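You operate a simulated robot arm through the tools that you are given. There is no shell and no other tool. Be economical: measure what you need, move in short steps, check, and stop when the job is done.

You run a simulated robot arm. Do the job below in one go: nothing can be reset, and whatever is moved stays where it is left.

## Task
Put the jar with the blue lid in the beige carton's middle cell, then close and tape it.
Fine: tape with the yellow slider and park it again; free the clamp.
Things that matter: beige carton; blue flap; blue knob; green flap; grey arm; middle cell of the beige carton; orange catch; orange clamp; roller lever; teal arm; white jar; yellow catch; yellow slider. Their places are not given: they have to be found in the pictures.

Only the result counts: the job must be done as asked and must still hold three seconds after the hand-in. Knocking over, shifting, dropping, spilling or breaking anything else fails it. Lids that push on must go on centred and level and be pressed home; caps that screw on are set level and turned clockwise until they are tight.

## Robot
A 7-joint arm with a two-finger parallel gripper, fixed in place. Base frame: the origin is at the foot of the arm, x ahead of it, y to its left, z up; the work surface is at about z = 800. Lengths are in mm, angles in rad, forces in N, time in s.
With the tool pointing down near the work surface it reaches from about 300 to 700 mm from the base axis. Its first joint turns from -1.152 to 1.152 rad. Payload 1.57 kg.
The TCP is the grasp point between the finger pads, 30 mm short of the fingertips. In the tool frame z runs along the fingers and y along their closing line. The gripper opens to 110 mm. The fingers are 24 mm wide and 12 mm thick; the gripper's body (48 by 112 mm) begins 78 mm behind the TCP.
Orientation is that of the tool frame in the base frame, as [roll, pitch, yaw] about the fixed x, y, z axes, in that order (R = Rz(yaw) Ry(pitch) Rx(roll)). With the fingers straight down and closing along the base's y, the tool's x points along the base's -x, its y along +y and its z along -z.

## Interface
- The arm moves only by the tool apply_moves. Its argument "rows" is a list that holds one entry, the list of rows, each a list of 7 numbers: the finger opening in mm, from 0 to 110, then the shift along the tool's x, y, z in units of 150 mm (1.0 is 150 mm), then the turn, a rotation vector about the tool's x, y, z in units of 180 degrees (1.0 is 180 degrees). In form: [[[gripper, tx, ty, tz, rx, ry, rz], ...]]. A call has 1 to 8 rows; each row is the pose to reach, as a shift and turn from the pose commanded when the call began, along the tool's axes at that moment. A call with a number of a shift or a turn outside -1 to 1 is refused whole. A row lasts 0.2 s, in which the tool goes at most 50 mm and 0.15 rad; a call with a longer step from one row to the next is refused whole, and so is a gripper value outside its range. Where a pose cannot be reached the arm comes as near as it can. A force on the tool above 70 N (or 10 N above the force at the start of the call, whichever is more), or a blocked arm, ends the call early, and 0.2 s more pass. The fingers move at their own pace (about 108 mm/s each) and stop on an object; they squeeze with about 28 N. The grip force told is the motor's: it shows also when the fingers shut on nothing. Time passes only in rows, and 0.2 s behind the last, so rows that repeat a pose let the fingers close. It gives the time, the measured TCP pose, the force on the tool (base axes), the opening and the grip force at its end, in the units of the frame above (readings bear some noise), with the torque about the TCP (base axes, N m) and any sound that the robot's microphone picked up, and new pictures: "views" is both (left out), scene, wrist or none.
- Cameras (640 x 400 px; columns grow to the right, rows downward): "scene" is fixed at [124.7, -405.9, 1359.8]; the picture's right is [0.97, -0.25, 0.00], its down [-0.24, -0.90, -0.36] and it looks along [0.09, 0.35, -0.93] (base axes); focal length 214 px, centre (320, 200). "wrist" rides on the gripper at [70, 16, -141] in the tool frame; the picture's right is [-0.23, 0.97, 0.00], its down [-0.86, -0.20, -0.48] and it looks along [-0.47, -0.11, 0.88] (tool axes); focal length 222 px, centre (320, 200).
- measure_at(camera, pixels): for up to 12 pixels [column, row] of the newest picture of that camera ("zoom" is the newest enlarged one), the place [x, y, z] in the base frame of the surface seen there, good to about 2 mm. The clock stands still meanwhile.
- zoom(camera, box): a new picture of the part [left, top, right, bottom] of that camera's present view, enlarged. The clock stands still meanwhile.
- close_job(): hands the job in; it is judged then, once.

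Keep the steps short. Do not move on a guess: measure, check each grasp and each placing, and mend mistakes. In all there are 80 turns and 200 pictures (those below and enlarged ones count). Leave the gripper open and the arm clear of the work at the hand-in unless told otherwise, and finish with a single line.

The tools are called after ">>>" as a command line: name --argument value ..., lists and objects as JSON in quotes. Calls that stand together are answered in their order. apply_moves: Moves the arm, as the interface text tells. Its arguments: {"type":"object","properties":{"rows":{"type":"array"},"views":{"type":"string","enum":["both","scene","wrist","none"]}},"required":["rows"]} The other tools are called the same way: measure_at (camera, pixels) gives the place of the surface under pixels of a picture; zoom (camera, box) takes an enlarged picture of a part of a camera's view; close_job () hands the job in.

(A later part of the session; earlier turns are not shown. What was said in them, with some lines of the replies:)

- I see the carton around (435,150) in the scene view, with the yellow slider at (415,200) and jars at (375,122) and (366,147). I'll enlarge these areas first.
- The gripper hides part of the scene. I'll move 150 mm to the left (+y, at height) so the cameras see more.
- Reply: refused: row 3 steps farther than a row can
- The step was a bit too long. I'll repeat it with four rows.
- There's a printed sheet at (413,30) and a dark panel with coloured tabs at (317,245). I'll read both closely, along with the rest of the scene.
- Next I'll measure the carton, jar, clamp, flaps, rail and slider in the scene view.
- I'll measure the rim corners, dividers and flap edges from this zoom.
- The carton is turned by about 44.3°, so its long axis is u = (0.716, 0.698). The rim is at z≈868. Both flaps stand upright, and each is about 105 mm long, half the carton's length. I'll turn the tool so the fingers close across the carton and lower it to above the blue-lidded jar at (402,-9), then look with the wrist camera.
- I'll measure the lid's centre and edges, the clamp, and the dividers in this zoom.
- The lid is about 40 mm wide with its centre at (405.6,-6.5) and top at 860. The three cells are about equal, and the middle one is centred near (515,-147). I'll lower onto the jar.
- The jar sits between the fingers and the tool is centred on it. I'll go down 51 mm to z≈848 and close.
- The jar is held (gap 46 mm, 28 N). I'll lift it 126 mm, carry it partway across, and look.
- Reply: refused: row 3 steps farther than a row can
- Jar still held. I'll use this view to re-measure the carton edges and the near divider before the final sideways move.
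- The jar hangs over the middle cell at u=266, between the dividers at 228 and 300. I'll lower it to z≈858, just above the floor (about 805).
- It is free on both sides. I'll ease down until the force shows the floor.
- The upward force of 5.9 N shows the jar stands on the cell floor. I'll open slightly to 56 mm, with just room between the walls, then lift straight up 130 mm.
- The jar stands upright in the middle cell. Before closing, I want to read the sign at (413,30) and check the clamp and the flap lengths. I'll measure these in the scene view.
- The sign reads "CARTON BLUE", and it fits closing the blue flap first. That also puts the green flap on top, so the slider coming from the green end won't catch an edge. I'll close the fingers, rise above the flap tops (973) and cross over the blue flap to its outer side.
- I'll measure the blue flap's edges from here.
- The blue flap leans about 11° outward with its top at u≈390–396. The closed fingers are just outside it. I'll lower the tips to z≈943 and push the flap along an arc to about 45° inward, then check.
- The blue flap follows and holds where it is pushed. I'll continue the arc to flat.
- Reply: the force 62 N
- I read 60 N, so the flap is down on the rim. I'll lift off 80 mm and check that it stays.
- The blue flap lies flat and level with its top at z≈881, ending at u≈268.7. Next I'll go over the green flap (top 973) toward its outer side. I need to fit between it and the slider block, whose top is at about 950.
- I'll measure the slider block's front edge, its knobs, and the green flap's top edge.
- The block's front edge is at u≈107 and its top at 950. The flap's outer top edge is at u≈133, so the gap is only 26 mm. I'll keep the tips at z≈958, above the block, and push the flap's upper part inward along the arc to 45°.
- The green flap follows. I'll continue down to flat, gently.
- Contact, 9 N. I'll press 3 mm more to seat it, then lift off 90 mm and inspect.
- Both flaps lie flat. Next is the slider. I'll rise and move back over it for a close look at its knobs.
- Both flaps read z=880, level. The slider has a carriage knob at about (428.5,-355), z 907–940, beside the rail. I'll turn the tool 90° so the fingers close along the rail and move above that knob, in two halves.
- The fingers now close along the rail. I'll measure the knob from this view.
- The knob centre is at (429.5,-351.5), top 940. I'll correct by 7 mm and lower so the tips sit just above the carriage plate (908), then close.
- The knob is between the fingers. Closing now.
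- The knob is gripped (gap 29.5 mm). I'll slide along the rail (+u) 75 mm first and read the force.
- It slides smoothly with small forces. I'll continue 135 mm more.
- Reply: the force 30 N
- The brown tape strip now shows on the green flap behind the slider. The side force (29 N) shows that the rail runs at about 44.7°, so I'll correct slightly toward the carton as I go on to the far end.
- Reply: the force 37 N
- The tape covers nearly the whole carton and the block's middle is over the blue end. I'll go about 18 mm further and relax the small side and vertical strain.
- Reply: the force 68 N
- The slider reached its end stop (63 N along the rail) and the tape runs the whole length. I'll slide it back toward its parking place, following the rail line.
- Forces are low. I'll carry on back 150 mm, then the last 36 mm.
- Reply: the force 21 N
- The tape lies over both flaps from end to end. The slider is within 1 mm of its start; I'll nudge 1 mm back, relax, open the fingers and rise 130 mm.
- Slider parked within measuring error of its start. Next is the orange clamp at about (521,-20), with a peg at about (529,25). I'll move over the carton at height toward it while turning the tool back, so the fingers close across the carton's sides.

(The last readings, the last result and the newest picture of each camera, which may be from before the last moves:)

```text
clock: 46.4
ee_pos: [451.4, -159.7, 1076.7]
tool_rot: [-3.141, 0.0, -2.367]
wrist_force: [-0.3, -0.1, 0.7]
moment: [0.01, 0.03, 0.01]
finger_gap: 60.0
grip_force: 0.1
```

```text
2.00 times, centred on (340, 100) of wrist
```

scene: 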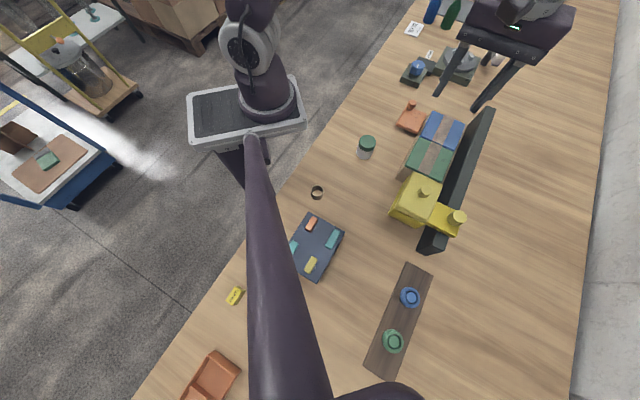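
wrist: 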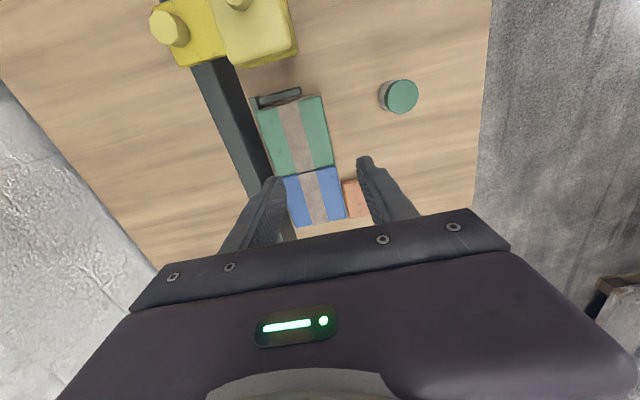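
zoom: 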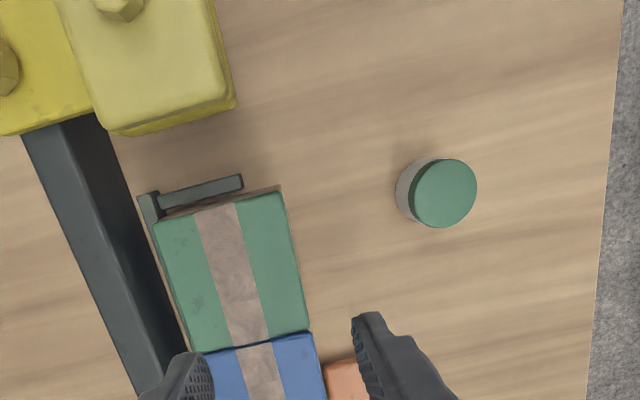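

I'll move on 150 mm along the carton and 75 mm outward, above the clamp, to see its peg.

>>> apply_moves --rows '[[[60, -0.2, 0.1, 0, 0, 0, 0], [60, -0.4, 0.2, 0, 0, 0, 0], [60, -0.6, 0.3, 0, 0, 0, 0], [60, -0.8, 0.4, 0, 0, 0, 0], [60, -1.0, 0.5, 0.15, 0, 0, 0], [60, -1.0, 0.5, 0.3, 0, 0, 0], [60, -1.0, 0.5, 0.3, 0, 0, 0]]]'

>>> zoom --camera "wrist" --box '[220, 60, 420, 200]'

>>> zoom --camera "scene" --box '[385, 85, 455, 145]'

```text
clock: 48.0
ee_pos: [508.4, -3.3, 1032.5]
tool_rot: [-3.141, 0.0, -2.368]
wrist_force: [-0.7, 0.0, 0.1]
moment: [-0.02, -0.01, 0.04]
finger_gap: 59.9
grip_force: 0.2
```

scene: 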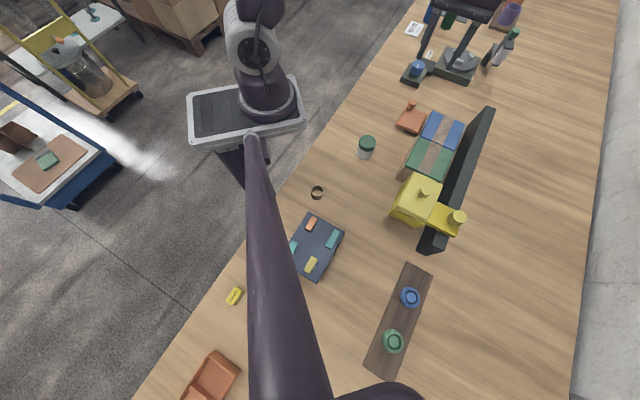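
wrist: 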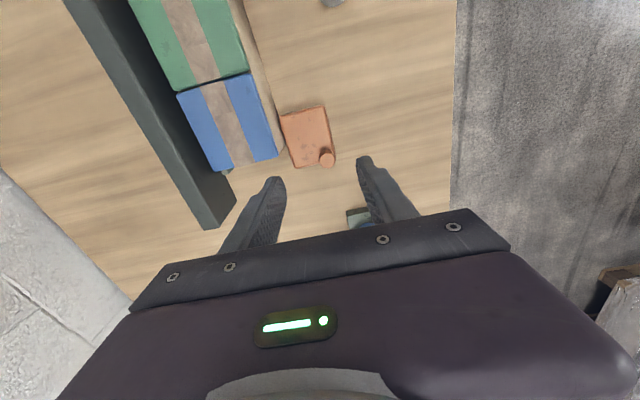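

```text
2.86 times, centred on (320, 130) of wrist
```

zoom: 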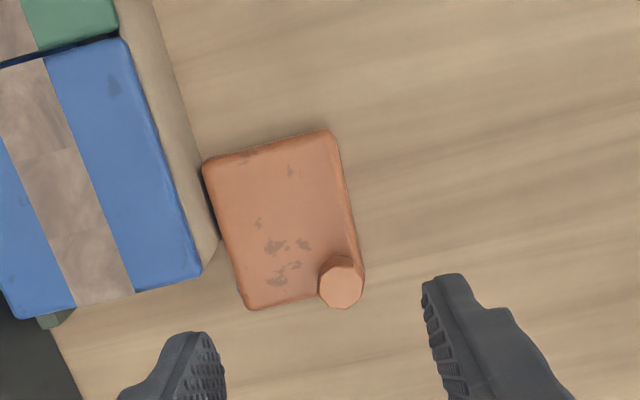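

```text
6.67 times, centred on (420, 115) of scene
```

zoom: 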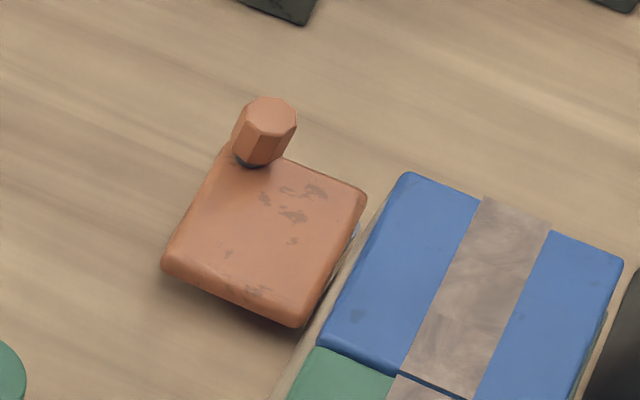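

I'll measure the clamp's corners and peg.

>>> measure_at --camera "wrist" --pixels '[[284, 118], [323, 108], [306, 166], [327, 158], [322, 157], [333, 158], [327, 163], [334, 150], [297, 140], [326, 110], [281, 125], [285, 150]]'

>>> measure_at --camera "zoom" --pixels '[[270, 112], [260, 150], [357, 230], [240, 165], [200, 285], [230, 292], [295, 325], [175, 262], [365, 195], [300, 275]]'

```text
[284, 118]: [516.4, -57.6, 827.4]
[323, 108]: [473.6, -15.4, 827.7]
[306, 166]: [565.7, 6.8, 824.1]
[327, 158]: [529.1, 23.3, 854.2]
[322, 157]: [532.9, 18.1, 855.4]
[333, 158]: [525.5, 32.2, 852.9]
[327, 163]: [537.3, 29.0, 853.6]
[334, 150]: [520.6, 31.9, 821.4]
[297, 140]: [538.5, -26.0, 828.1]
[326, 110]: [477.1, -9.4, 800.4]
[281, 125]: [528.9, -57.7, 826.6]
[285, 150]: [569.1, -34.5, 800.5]
```

```text
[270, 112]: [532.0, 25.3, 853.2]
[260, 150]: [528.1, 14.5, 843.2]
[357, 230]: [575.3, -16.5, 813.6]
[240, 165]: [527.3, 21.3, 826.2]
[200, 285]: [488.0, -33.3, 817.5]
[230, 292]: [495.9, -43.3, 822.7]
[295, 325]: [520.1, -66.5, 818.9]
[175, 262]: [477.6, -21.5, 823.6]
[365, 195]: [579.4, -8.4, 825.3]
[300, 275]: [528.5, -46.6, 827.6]
```

The clamp block spans u 327–409 and w 342–412, with its top at 827. The peg is at (530.5,25), top 854, on the outer corner. I'll centre over the peg and go down partway.

>>> apply_moves --rows '[[[50, -0.12, 0.032, 0.2, 0, 0, 0], [50, -0.237, 0.032, 0.4, 0, 0, 0], [50, -0.237, 0.032, 0.65, 0, 0, 0], [50, -0.237, 0.032, 0.9, 0, 0, 0], [50, -0.237, 0.032, 0.9, 0, 0, 0]]]'

>>> zoom --camera "wrist" --box '[200, 60, 440, 220]'

```text
clock: 49.2
ee_pos: [530.7, 26.8, 896.4]
tool_rot: [3.141, -0.001, -2.368]
wrist_force: [-0.9, 1.2, -0.8]
moment: [-0.04, 0.03, -0.03]
finger_gap: 50.1
grip_force: 0.1
```

scene: 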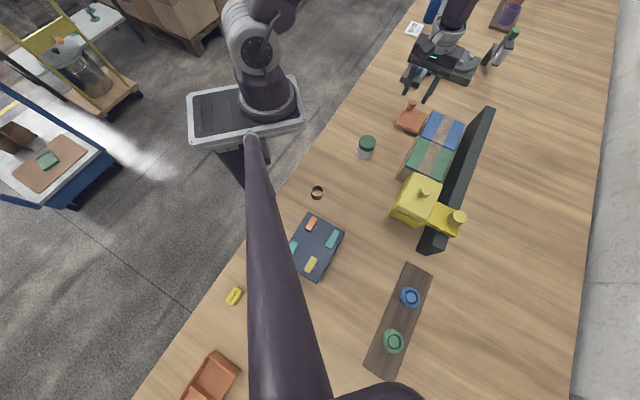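
wrist: 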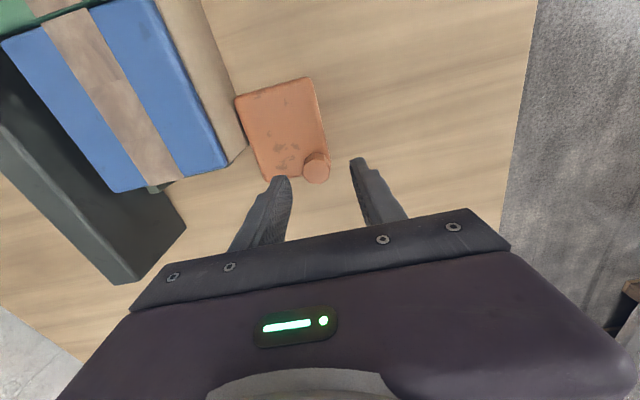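

```text
2.50 times, centred on (320, 140) of wrist
```

zoom: 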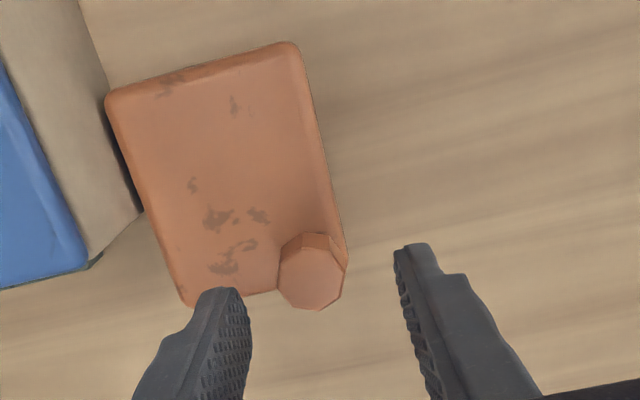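

Centred over the peg. I'll go down to z≈862 (tips 832, above the block's top at 827) and close.

>>> apply_moves --rows '[[[50, 0, 0, 0.1, 0, 0, 0], [50, 0, 0, 0.2, 0, 0, 0], [50, 0, 0, 0.23, 0, 0, 0], [25, 0, 0, 0.23, 0, 0, 0], [8, 0, 0, 0.23, 0, 0, 0], [8, 0, 0, 0.23, 0, 0, 0]]]'

>>> zoom --camera "wrist" --box '[200, 60, 440, 220]'

```text
clock: 50.6
ee_pos: [529.9, 25.3, 862.5]
tool_rot: [-3.14, 0.001, -2.371]
wrist_force: [16.6, -17.9, -5.1]
moment: [-0.32, -0.57, -0.06]
finger_gap: 29.4
grip_force: 12.2
```

scene: 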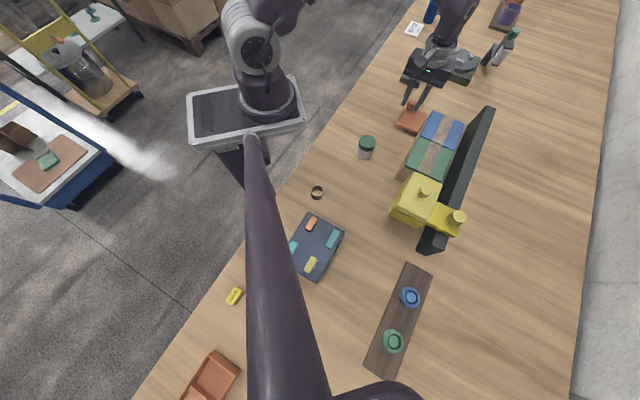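
wrist: 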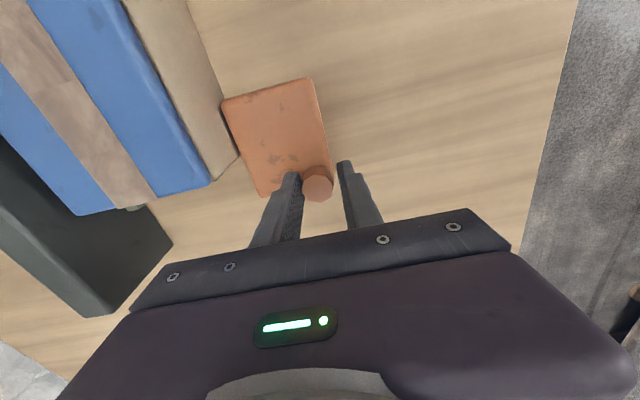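

```text
2.50 times, centred on (320, 140) of wrist
```

zoom: 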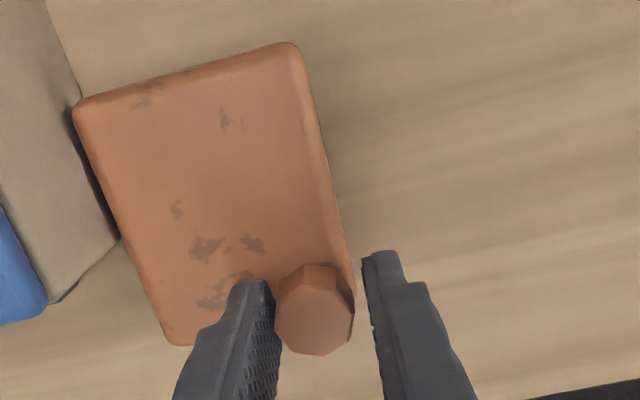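

The left finger already touches but the right one doesn't yet, so the peg sits a few mm toward the carton. I'll shift 3 mm that way and let the grip close.

>>> apply_moves --rows '[[[8, 0, -0.02, 0, 0, 0, 0], [8, 0, -0.025, 0, 0, 0, 0], [8, 0, -0.025, 0, 0, 0, 0]]]' --views "wrist"

>>> zoom --camera "wrist" --box '[200, 60, 440, 220]'

```text
clock: 51.4
ee_pos: [532.2, 24.0, 862.6]
tool_rot: [-3.142, 0.001, -2.368]
wrist_force: [7.7, -9.2, 12.9]
moment: [-0.23, -0.13, -0.08]
finger_gap: 25.1
grip_force: 36.8
```

wrist: 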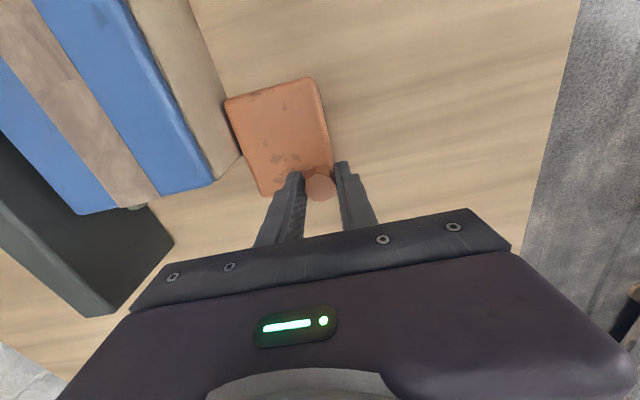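

```text
2.50 times, centred on (320, 140) of wrist
```

zoom: 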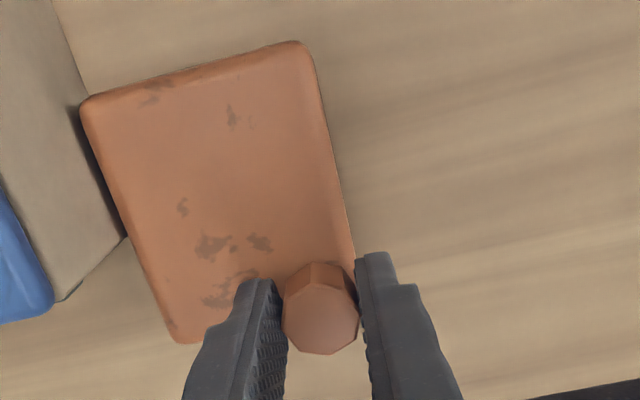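

The peg is gripped (25 mm, 37 N). I'll pull gently 10 mm away from the carton and see whether it gives.

>>> apply_moves --rows '[[[8, 0, 0.02, 0, 0, 0, 0], [8, 0, 0.04, 0, 0, 0, 0], [8, 0, 0.06, 0, 0, 0, 0], [8, 0, 0.07, 0, 0, 0, 0]]]'

>>> zoom --camera "wrist" --box '[200, 60, 440, 220]'

>>> zoom --camera "scene" --box '[385, 85, 455, 145]'

```text
clock: 52.2
ee_pos: [530.9, 24.6, 862.4]
tool_rot: [-3.126, 0.009, -2.373]
wrist_force: [12.3, -5.9, -20.8]
moment: [0.16, -0.32, -0.03]
finger_gap: 25.0
grip_force: 36.8
stopped in row 3: the force on the tool passed its limit at 73 N (the readings are from after the stop); the commanded pose is now the measured one
```

scene: 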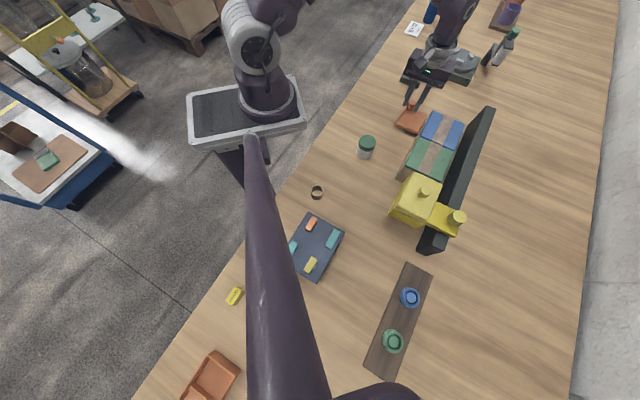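
wrist: 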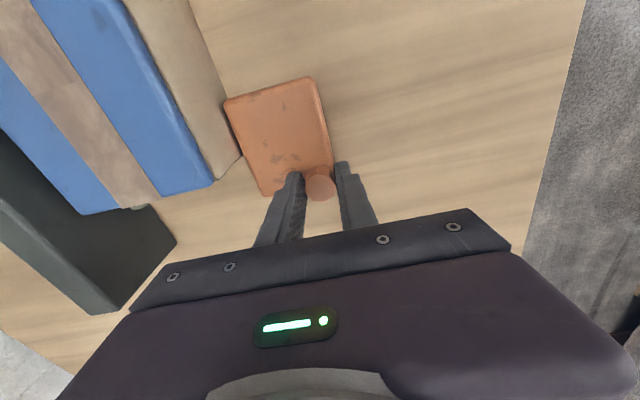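

```text
2.50 times, centred on (320, 140) of wrist
```

zoom: 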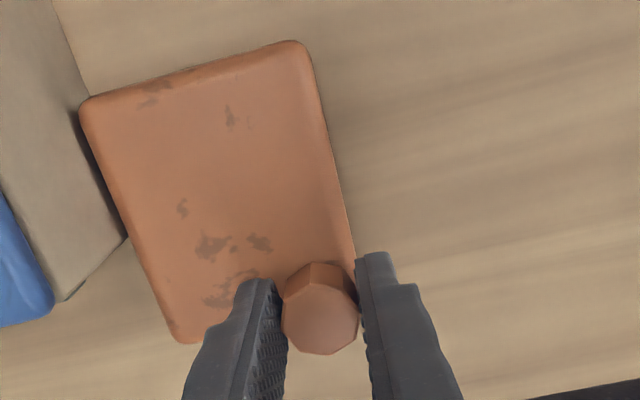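

```text
6.67 times, centred on (420, 115) of scene
```

zoom: 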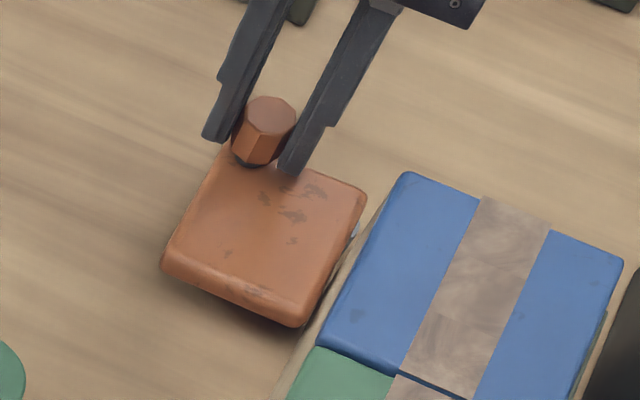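

The clamp doesn't give in that direction. I'll probe gently along the carton's length, first +u by a few millimetres.

>>> apply_moves --rows '[[[8, -0.013, 0, 0, 0, 0, 0], [8, -0.026, 0, 0, 0, 0, 0], [8, -0.035, 0, 0, 0, 0, 0]]]' --views "none"

>>> apply_moves --rows '[[[8, 0.02, 0, 0, 0, 0, 0], [8, 0.035, 0, 0, 0, 0, 0], [8, 0.05, 0, 0, 0, 0, 0], [8, 0.065, 0, 0, 0, 0, 0]]]' --views "wrist"

```text
clock: 53.0
ee_pos: [534.4, 27.8, 863.5]
tool_rot: [-3.129, 0.005, -2.372]
wrist_force: [7.7, -22.3, -9.0]
moment: [-0.54, 0.13, -0.38]
finger_gap: 25.5
grip_force: 36.7
```

```text
clock: 54.0
ee_pos: [532.5, 25.0, 863.5]
tool_rot: [-3.125, 0.021, -2.369]
wrist_force: [42.1, -1.1, -13.1]
moment: [-0.05, -0.63, 0.11]
finger_gap: 25.0
grip_force: 36.7
```

wrist: 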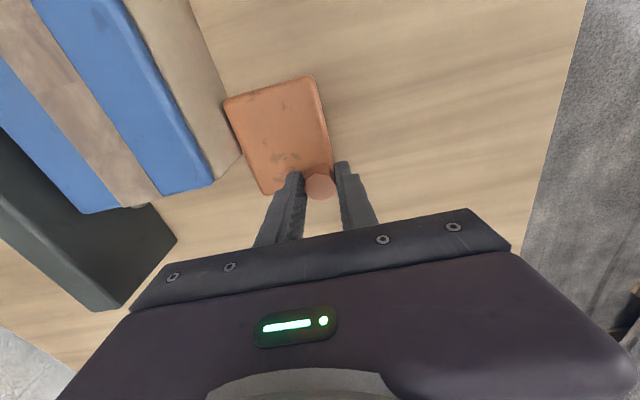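

It resisted −u (29 N) but moved about 4.5 mm in +u with little force. I'll pull it 20 mm in +u and watch the block itself.

>>> apply_moves --rows '[[[8, -0.04, 0, 0, 0, 0, 0], [8, -0.08, 0, 0, 0, 0, 0], [8, -0.12, 0, 0, 0, 0, 0], [8, -0.15, 0, 0, 0, 0, 0]]]'

>>> zoom --camera "wrist" --box '[200, 60, 440, 220]'

>>> zoom --camera "scene" --box '[385, 85, 455, 145]'

```text
clock: 55.0
ee_pos: [543.2, 33.7, 863.7]
tool_rot: [-3.128, 0.0, -2.378]
wrist_force: [8.1, -39.8, -5.0]
moment: [-0.94, 0.14, -0.6]
finger_gap: 25.0
grip_force: 37.1
```

scene: 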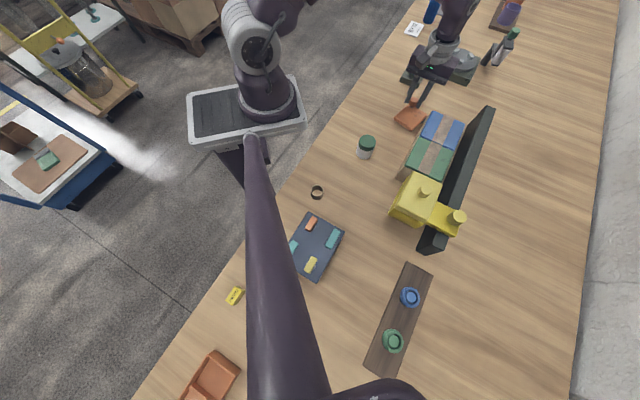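
wrist: 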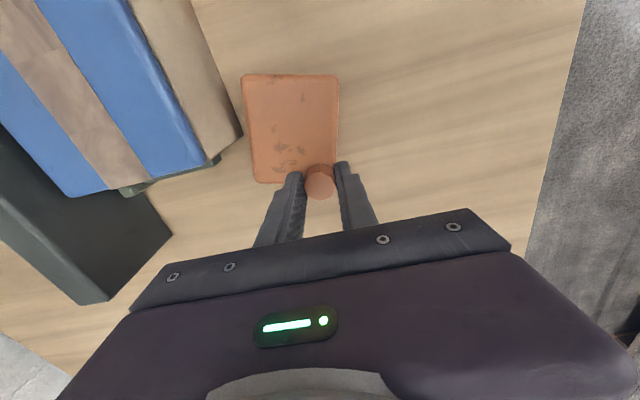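

```text
2.50 times, centred on (320, 140) of wrist
```

zoom: 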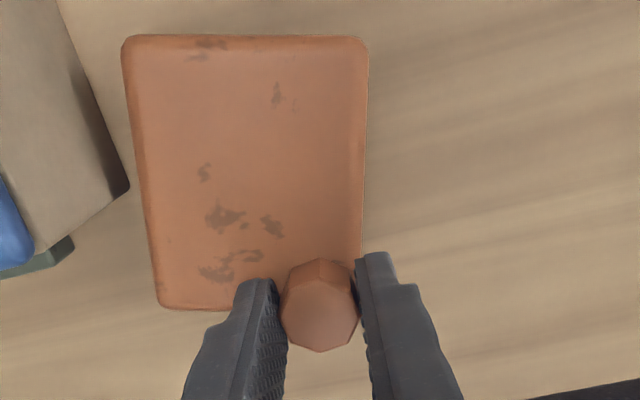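

```text
6.67 times, centred on (420, 115) of scene
```

zoom: 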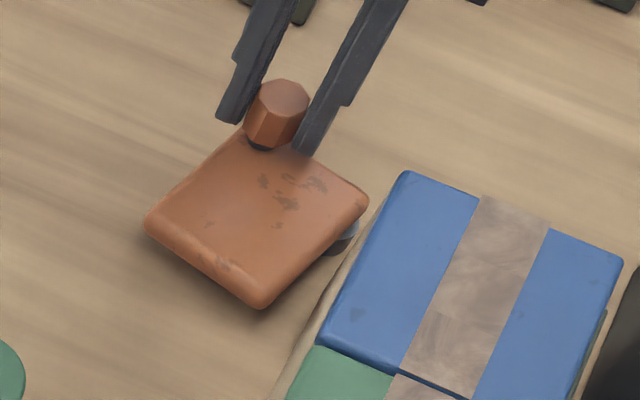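

The clamp swings clockwise about a post near its carton-side corner (grey disc at zoom (342,240)). I'll measure that pivot and the block's present corners.

>>> measure_at --camera "zoom" --pixels '[[345, 232], [338, 246], [350, 240], [365, 200], [260, 302], [150, 222], [242, 130], [290, 100], [330, 170]]'

>>> zoom --camera "scene" --box '[405, 105, 435, 130]'

```text
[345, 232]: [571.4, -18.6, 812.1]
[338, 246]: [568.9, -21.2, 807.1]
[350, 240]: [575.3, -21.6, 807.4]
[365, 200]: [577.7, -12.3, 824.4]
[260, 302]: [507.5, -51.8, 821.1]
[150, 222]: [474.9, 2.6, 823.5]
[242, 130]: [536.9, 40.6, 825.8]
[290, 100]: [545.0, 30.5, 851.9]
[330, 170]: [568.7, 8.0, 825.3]
```

```text
16.00 times, centred on (420, 118) of scene
```

zoom: 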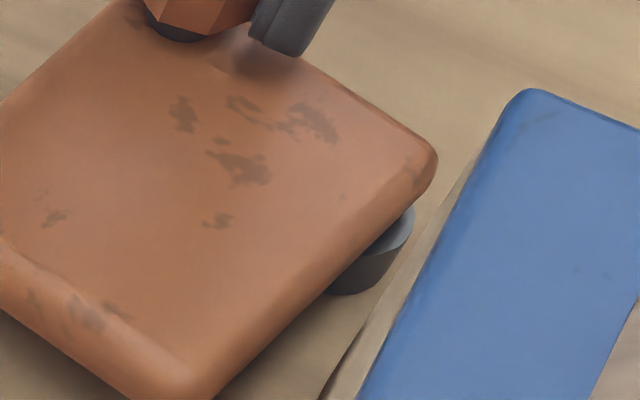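

The pivot post is near (563,−16) and the peg turns about it on a radius of about 52 mm, with 17° turned so far. I'll follow that circle clockwise, turning the gripper along, about 45° more.

>>> apply_moves --rows '[[[8, -0.04, -0.057, 0, 0, 0, 0.028], [8, -0.064, -0.0745, 0, 0, 0, 0.056], [8, -0.087, -0.094, 0, 0, 0, 0.083], [8, -0.1076, -0.116, 0, 0, 0, 0.111], [8, -0.1265, -0.14, 0, 0, 0, 0.139], [8, -0.1435, -0.165, 0, 0, 0, 0.167], [8, -0.158, -0.191, 0, 0, 0, 0.194], [8, -0.17, -0.219, 0, 0, 0, 0.222]]]'

>>> zoom --camera "wrist" --box '[200, 20, 440, 220]'

>>> zoom --camera "scene" --box '[385, 75, 465, 145]'

```text
clock: 56.8
ee_pos: [585.5, 37.9, 863.7]
tool_rot: [3.136, 0.015, -3.068]
wrist_force: [10.6, 42.8, -19.0]
moment: [0.99, -0.26, -0.21]
finger_gap: 25.4
grip_force: 36.8
```

scene: 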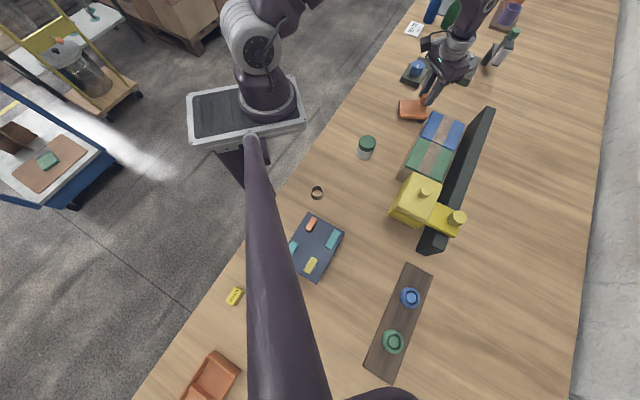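
wrist: 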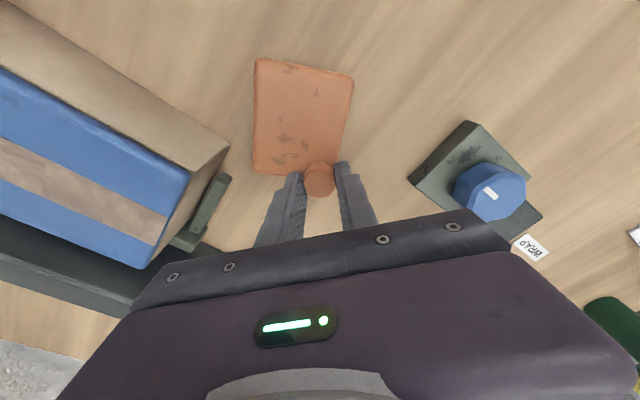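

```text
2.00 times, centred on (320, 120) of wrist
```

zoom: 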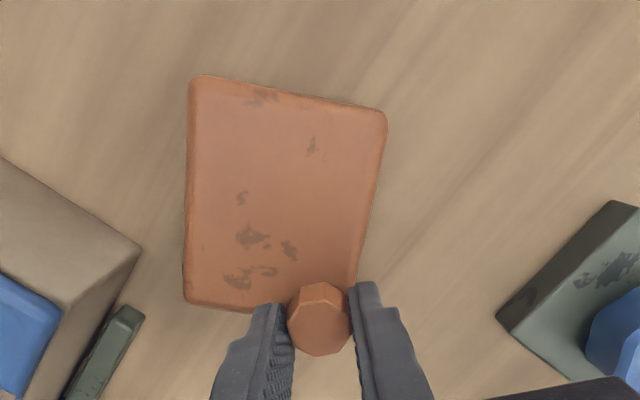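

```text
5.71 times, centred on (425, 110) of scene
```

zoom: 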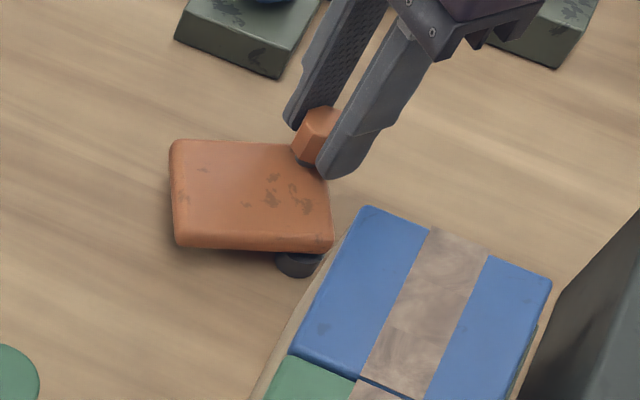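

The clamp has swung about 65°. The arc I commanded was slightly too tight (outward force 43 N), so I'll refit: pivot (568,−10), radius 50.5. I'll swing 30° further.

>>> apply_moves --rows '[[[8, -0.031, 0.029, 0, 0, 0, 0.028], [8, -0.056, 0.0135, 0, 0, 0, 0.056], [8, -0.08, -0.0036, 0, 0, 0, 0.083], [8, -0.102, -0.023, 0, 0, 0, 0.111], [8, -0.122, -0.045, 0, 0, 0, 0.139], [8, -0.14, -0.067, 0, 0, 0, 0.167]]]'

>>> zoom --camera "scene" --box '[385, 75, 465, 145]'

```text
clock: 58.2
ee_pos: [604.9, 24.5, 864.6]
tool_rot: [3.141, 0.007, 2.688]
wrist_force: [-6.4, 19.6, -14.2]
moment: [0.6, 0.28, 0.29]
finger_gap: 25.1
grip_force: 36.9
```

scene: 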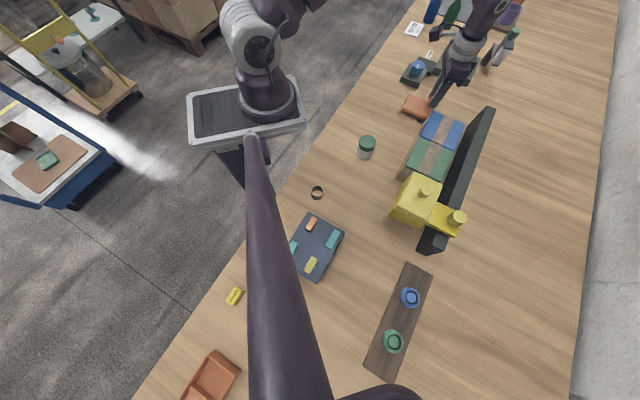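
wrist: 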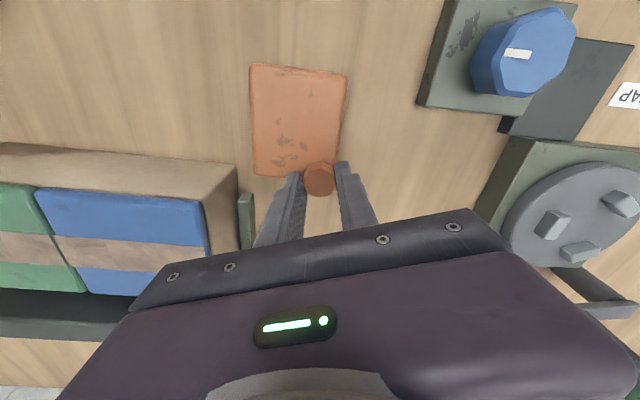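

```text
5.71 times, centred on (425, 110) of scene
```

zoom: 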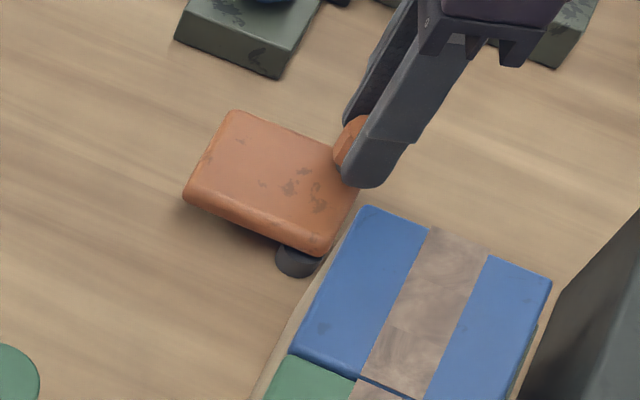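

The clamp has turned about 95° and stands clear of the carton, with no stop felt. I'll try 15° more to see if an end stop is near.

>>> apply_moves --rows '[[[8, -0.026, -0.013, 0, 0, 0, 0.028], [8, -0.051, -0.028, 0, 0, 0, 0.056], [8, -0.075, -0.046, 0, 0, 0, 0.083], [8, -0.075, -0.046, 0, 0, 0, 0.083]]]'

>>> zoom --camera "scene" --box '[385, 75, 465, 145]'

```text
clock: 59.2
ee_pos: [613.5, 9.6, 867.0]
tool_rot: [3.136, 0.016, 2.428]
wrist_force: [0.4, -1.0, 2.2]
moment: [-0.06, -0.02, 0.02]
finger_gap: 7.8
grip_force: 0.0
```

scene: 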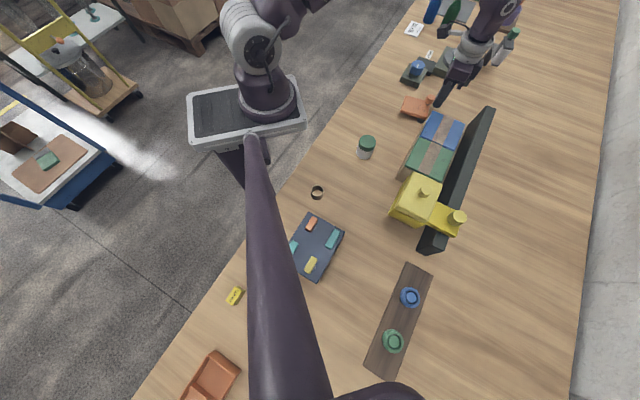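
wrist: 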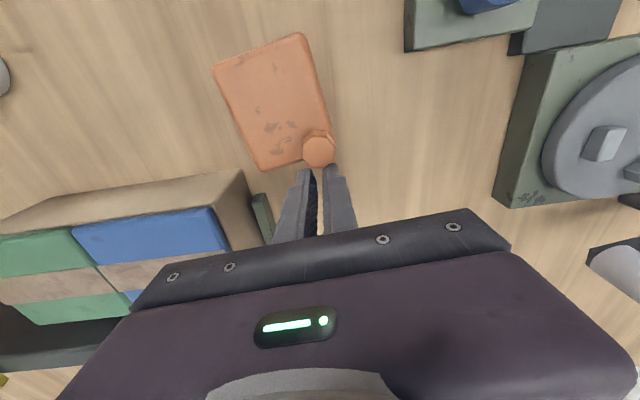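

```text
5.71 times, centred on (425, 110) of scene
```

zoom: 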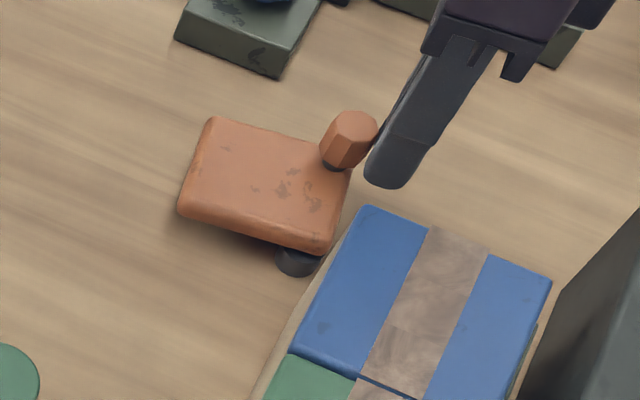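

The peg slipped out of the grip, so an end stop seems to be near 95°. I'll measure where the clamp rests now and whether the carton stayed put.

>>> measure_at --camera "zoom" --pixels '[[355, 122], [322, 250], [185, 210], [212, 122], [285, 262], [312, 262], [365, 210], [290, 360], [440, 240]]'

>>> apply_moves --rows '[[[8, 0, 0, -0.15, 0, 0, 0], [8, 0, 0, -0.4, 0, 0, 0], [8, 0, 0, -0.6, 0, 0, 0], [8, 0, 0, -0.6, 0, 0, 0]]]'

>>> zoom --camera "scene" --box '[385, 75, 465, 145]'

```text
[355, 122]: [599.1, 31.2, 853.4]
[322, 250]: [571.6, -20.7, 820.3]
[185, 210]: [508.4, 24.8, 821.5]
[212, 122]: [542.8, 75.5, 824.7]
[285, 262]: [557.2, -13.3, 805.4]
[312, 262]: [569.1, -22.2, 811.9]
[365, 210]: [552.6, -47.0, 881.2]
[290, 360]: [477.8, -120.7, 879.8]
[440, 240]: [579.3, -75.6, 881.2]
```

```text
clock: 60.2
ee_pos: [612.6, 14.8, 959.5]
tool_rot: [3.134, 0.011, 2.428]
wrist_force: [-0.6, 0.4, -0.9]
moment: [0.01, 0.04, 0.05]
finger_gap: 8.1
grip_force: 0.1
```

scene: 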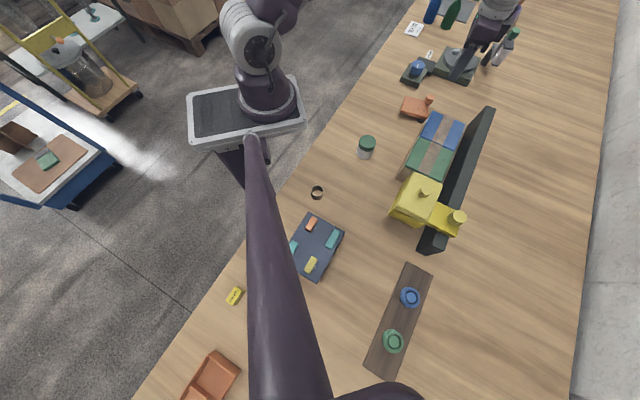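
wrist: 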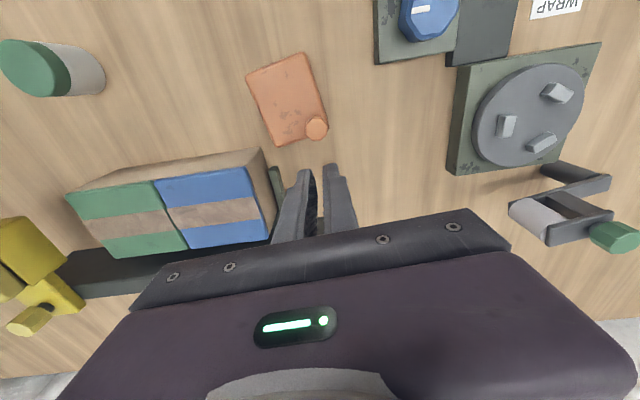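

```text
5.71 times, centred on (425, 110) of scene
```

zoom: 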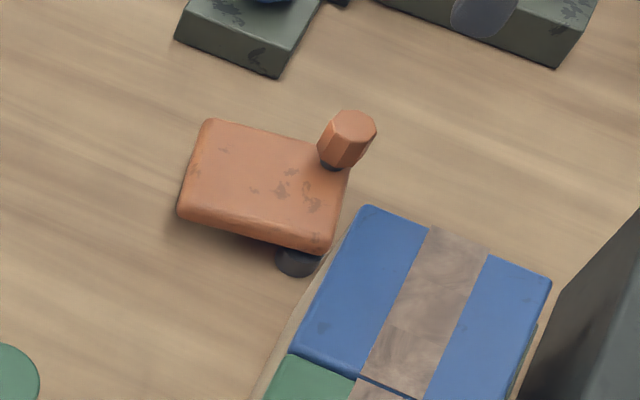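

I want to know if the clamp is creeping back. I'll wait 1.6 s in place and compare.

>>> apply_moves --rows '[[[8, 0, 0, 0, 0, 0, 0], [8, 0, 0, 0, 0, 0, 0], [8, 0, 0, 0, 0, 0, 0], [8, 0, 0, 0, 0, 0, 0], [8, 0, 0, 0, 0, 0, 0], [8, 0, 0, 0, 0, 0, 0], [8, 0, 0, 0, 0, 0, 0], [8, 0, 0, 0, 0, 0, 0]]]' --views "wrist"

>>> zoom --camera "scene" --box '[385, 75, 465, 145]'

>>> measure_at --camera "zoom" --pixels '[[350, 122], [208, 125], [185, 210], [322, 250]]'

```text
clock: 62.0
ee_pos: [612.9, 14.6, 958.4]
tool_rot: [3.135, 0.012, 2.428]
wrist_force: [-1.1, -0.2, -0.1]
moment: [0.03, 0.01, -0.03]
finger_gap: 8.2
grip_force: 0.0
```

wrist: 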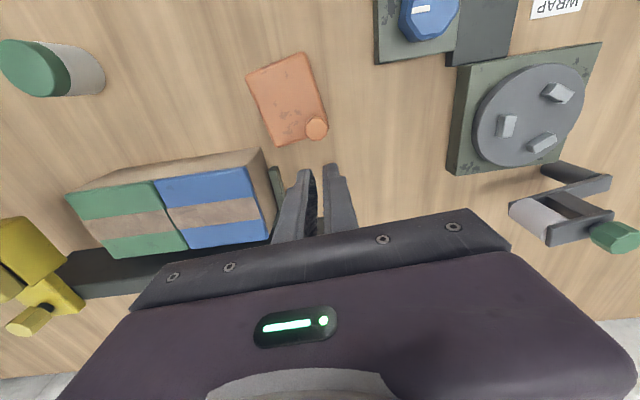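

```text
5.71 times, centred on (425, 110) of scene
```

zoom: 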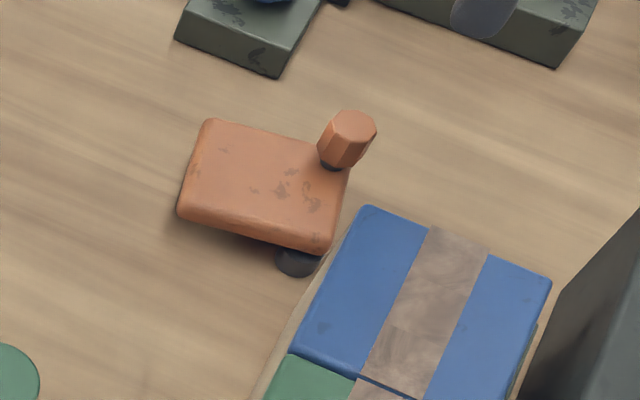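

```text
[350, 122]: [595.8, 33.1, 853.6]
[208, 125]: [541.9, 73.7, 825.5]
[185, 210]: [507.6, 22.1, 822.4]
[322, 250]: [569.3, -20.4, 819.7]
```

It's stable, resting at about 80°. To be sure it's fully open, I'll set the closed fingertips behind the peg, above the block, and push it gently back to its stop.

>>> apply_moves --rows '[[[0, 0.2, 0.003, 0, 0, 0, 0], [0, 0.384, 0.006, 0, 0, 0, 0], [0, 0.384, 0.006, 0.3, 0, 0, 0], [0, 0.384, 0.006, 0.55, 0, 0, 0], [0, 0.384, 0.006, 0.63, 0, 0, 0], [0, 0.384, 0.006, 0.63, 0, 0, 0]]]'

>>> zoom --camera "scene" --box '[385, 75, 465, 145]'

```text
clock: 63.4
ee_pos: [572.2, 51.5, 859.1]
tool_rot: [3.136, 0.014, 2.428]
wrist_force: [0.4, 0.1, -0.9]
moment: [0.0, 0.03, -0.01]
finger_gap: 0.0
grip_force: 21.4
```

scene: 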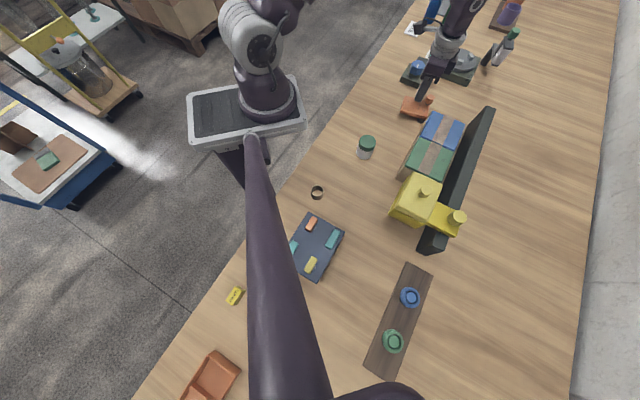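
wrist: 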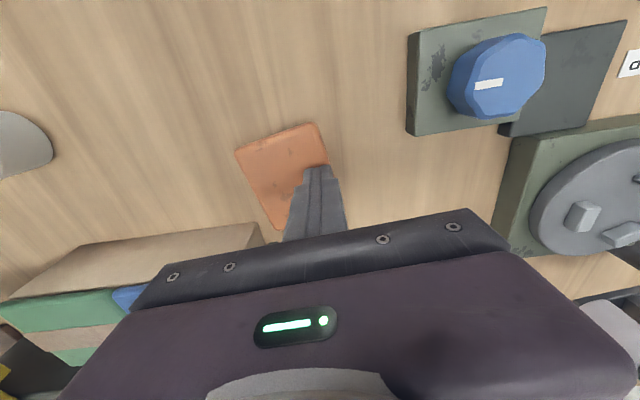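

```text
5.71 times, centred on (425, 110) of scene
```

zoom: 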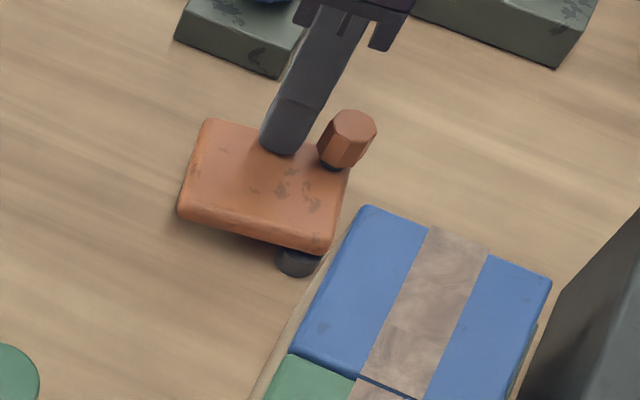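

The fingertips are behind the peg. I'll raise 2 mm and push along the arc.

>>> apply_moves --rows '[[[0, -0.03, 0.005, -0.014, 0, 0, 0], [0, -0.07, 0.012, -0.014, 0, 0, 0], [0, -0.1, 0.018, -0.014, 0, 0, 0], [0, -0.13, 0.022, -0.014, 0, 0, 0], [0, -0.15, 0.024, -0.014, 0, 0, 0], [0, -0.17, 0.024, -0.014, 0, 0, 0]]]'

>>> zoom --camera "scene" --box '[385, 75, 465, 145]'

```text
clock: 64.8
ee_pos: [587.0, 42.8, 861.8]
tool_rot: [3.141, -0.005, 2.43]
wrist_force: [-50.3, 40.9, 18.7]
moment: [0.78, 1.3, -0.1]
finger_gap: 0.2
grip_force: 21.3
```

scene: 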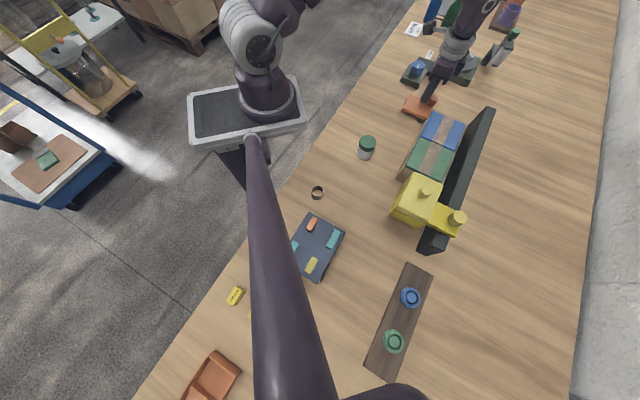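
wrist: 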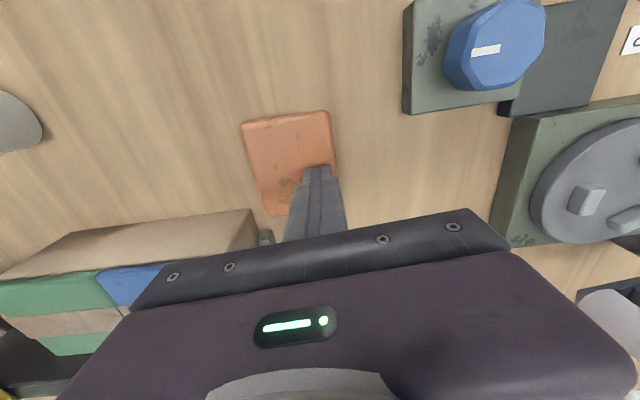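

```text
5.71 times, centred on (425, 110) of scene
```

zoom: 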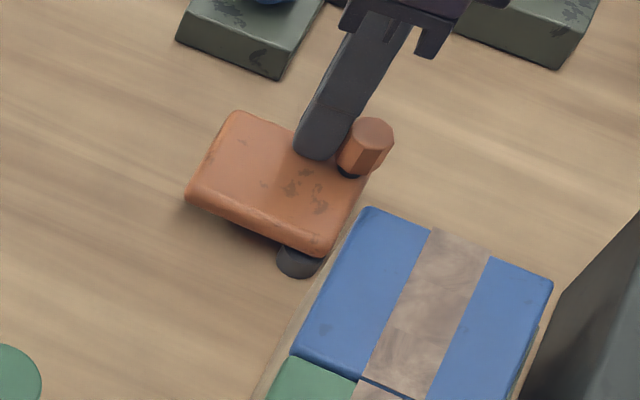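

The clamp is at its open stop (65 N). I'll back off, rise well clear, and open the gripper.

>>> apply_moves --rows '[[[0, 0.05, -0.005, 0, 0, 0, 0], [0, 0.1, -0.01, 0, 0, 0, 0], [0, 0.1, -0.01, -0.25, 0, 0, 0], [40, 0.1, -0.01, -0.5, 0, 0, 0], [80, 0.1, -0.01, -0.75, 0, 0, 0], [100, 0.1, -0.01, -1.0, 0, 0, 0], [100, 0.1, -0.01, -1.0, 0, 0, 0]]]' --views "none"

>>> apply_moves --rows '[[[100, 0.25, 0, -0.2, 0, 0, 0], [100, 0.5, 0, -0.4, 0, 0, 0], [100, 0.7, 0, -0.5, 0, 0, 0], [100, 0.7, 0, -0.5, 0, 0, 0], [100, 0.7, 0, -0.5, 0, 0, 0]]]'

>>> zoom --camera "scene" --box '[385, 75, 485, 255]'

>>> zoom --camera "scene" --box '[385, 75, 465, 145]'

```text
clock: 66.4
ee_pos: [578.0, 45.6, 1012.8]
tool_rot: [3.135, 0.016, 2.428]
wrist_force: [1.0, -0.8, -0.3]
moment: [-0.01, 0.01, 0.01]
finger_gap: 100.0
grip_force: 0.0
```

```text
clock: 67.6
ee_pos: [494.9, 113.5, 1084.2]
tool_rot: [3.136, 0.013, 2.429]
wrist_force: [1.0, 0.1, -0.1]
moment: [0.01, 0.02, 0.01]
finger_gap: 99.7
grip_force: 0.0
```

scene: 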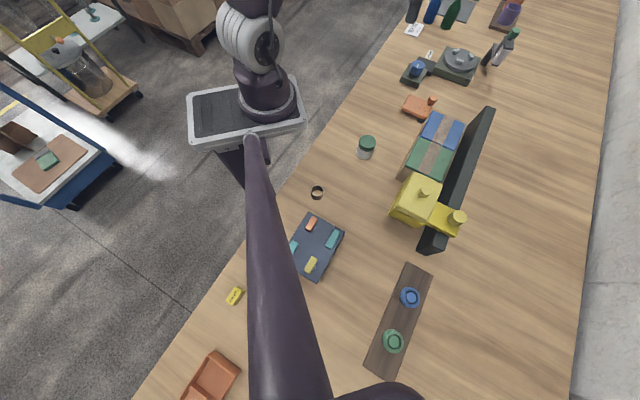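
wrist: 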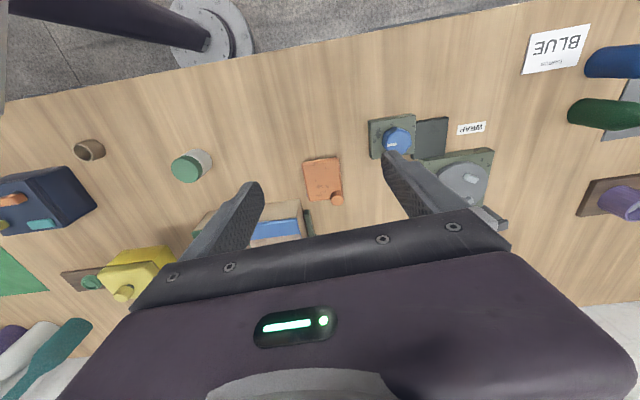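

```text
2.22 times, centred on (435, 165) of scene
```

zoom: 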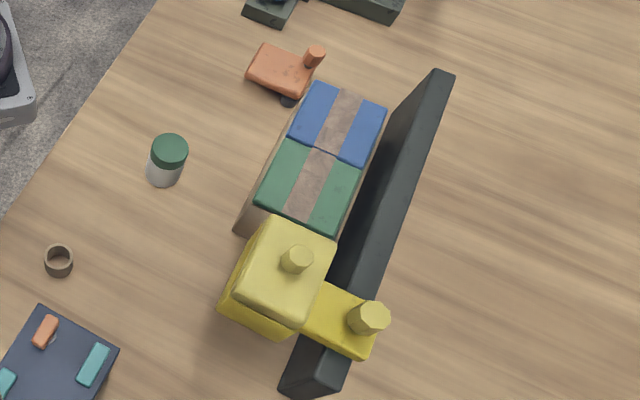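

```text
5.71 times, centred on (425, 110) of scene
```

zoom: 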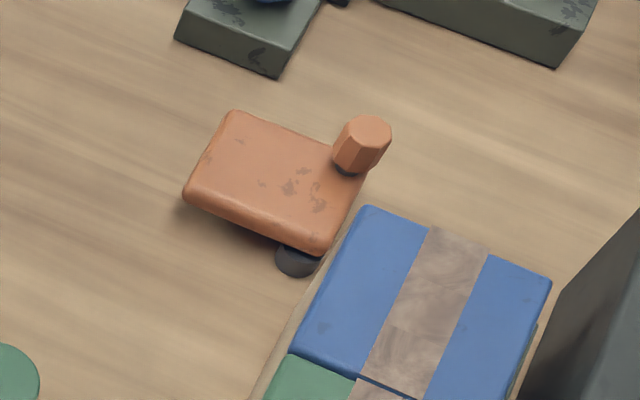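

The last pictures show the jar boxed in, both flaps flat and taped end to end, the slider parked, the clamp at its open stop, and the arm clear with the gripper open. Handing in.

>>> close_job

```text
The job is handed in.
```

The blue-lidded jar is in the beige carton's middle cell, with both flaps closed and taped end to end, the yellow slider parked again and the orange clamp swung free to its open stop.
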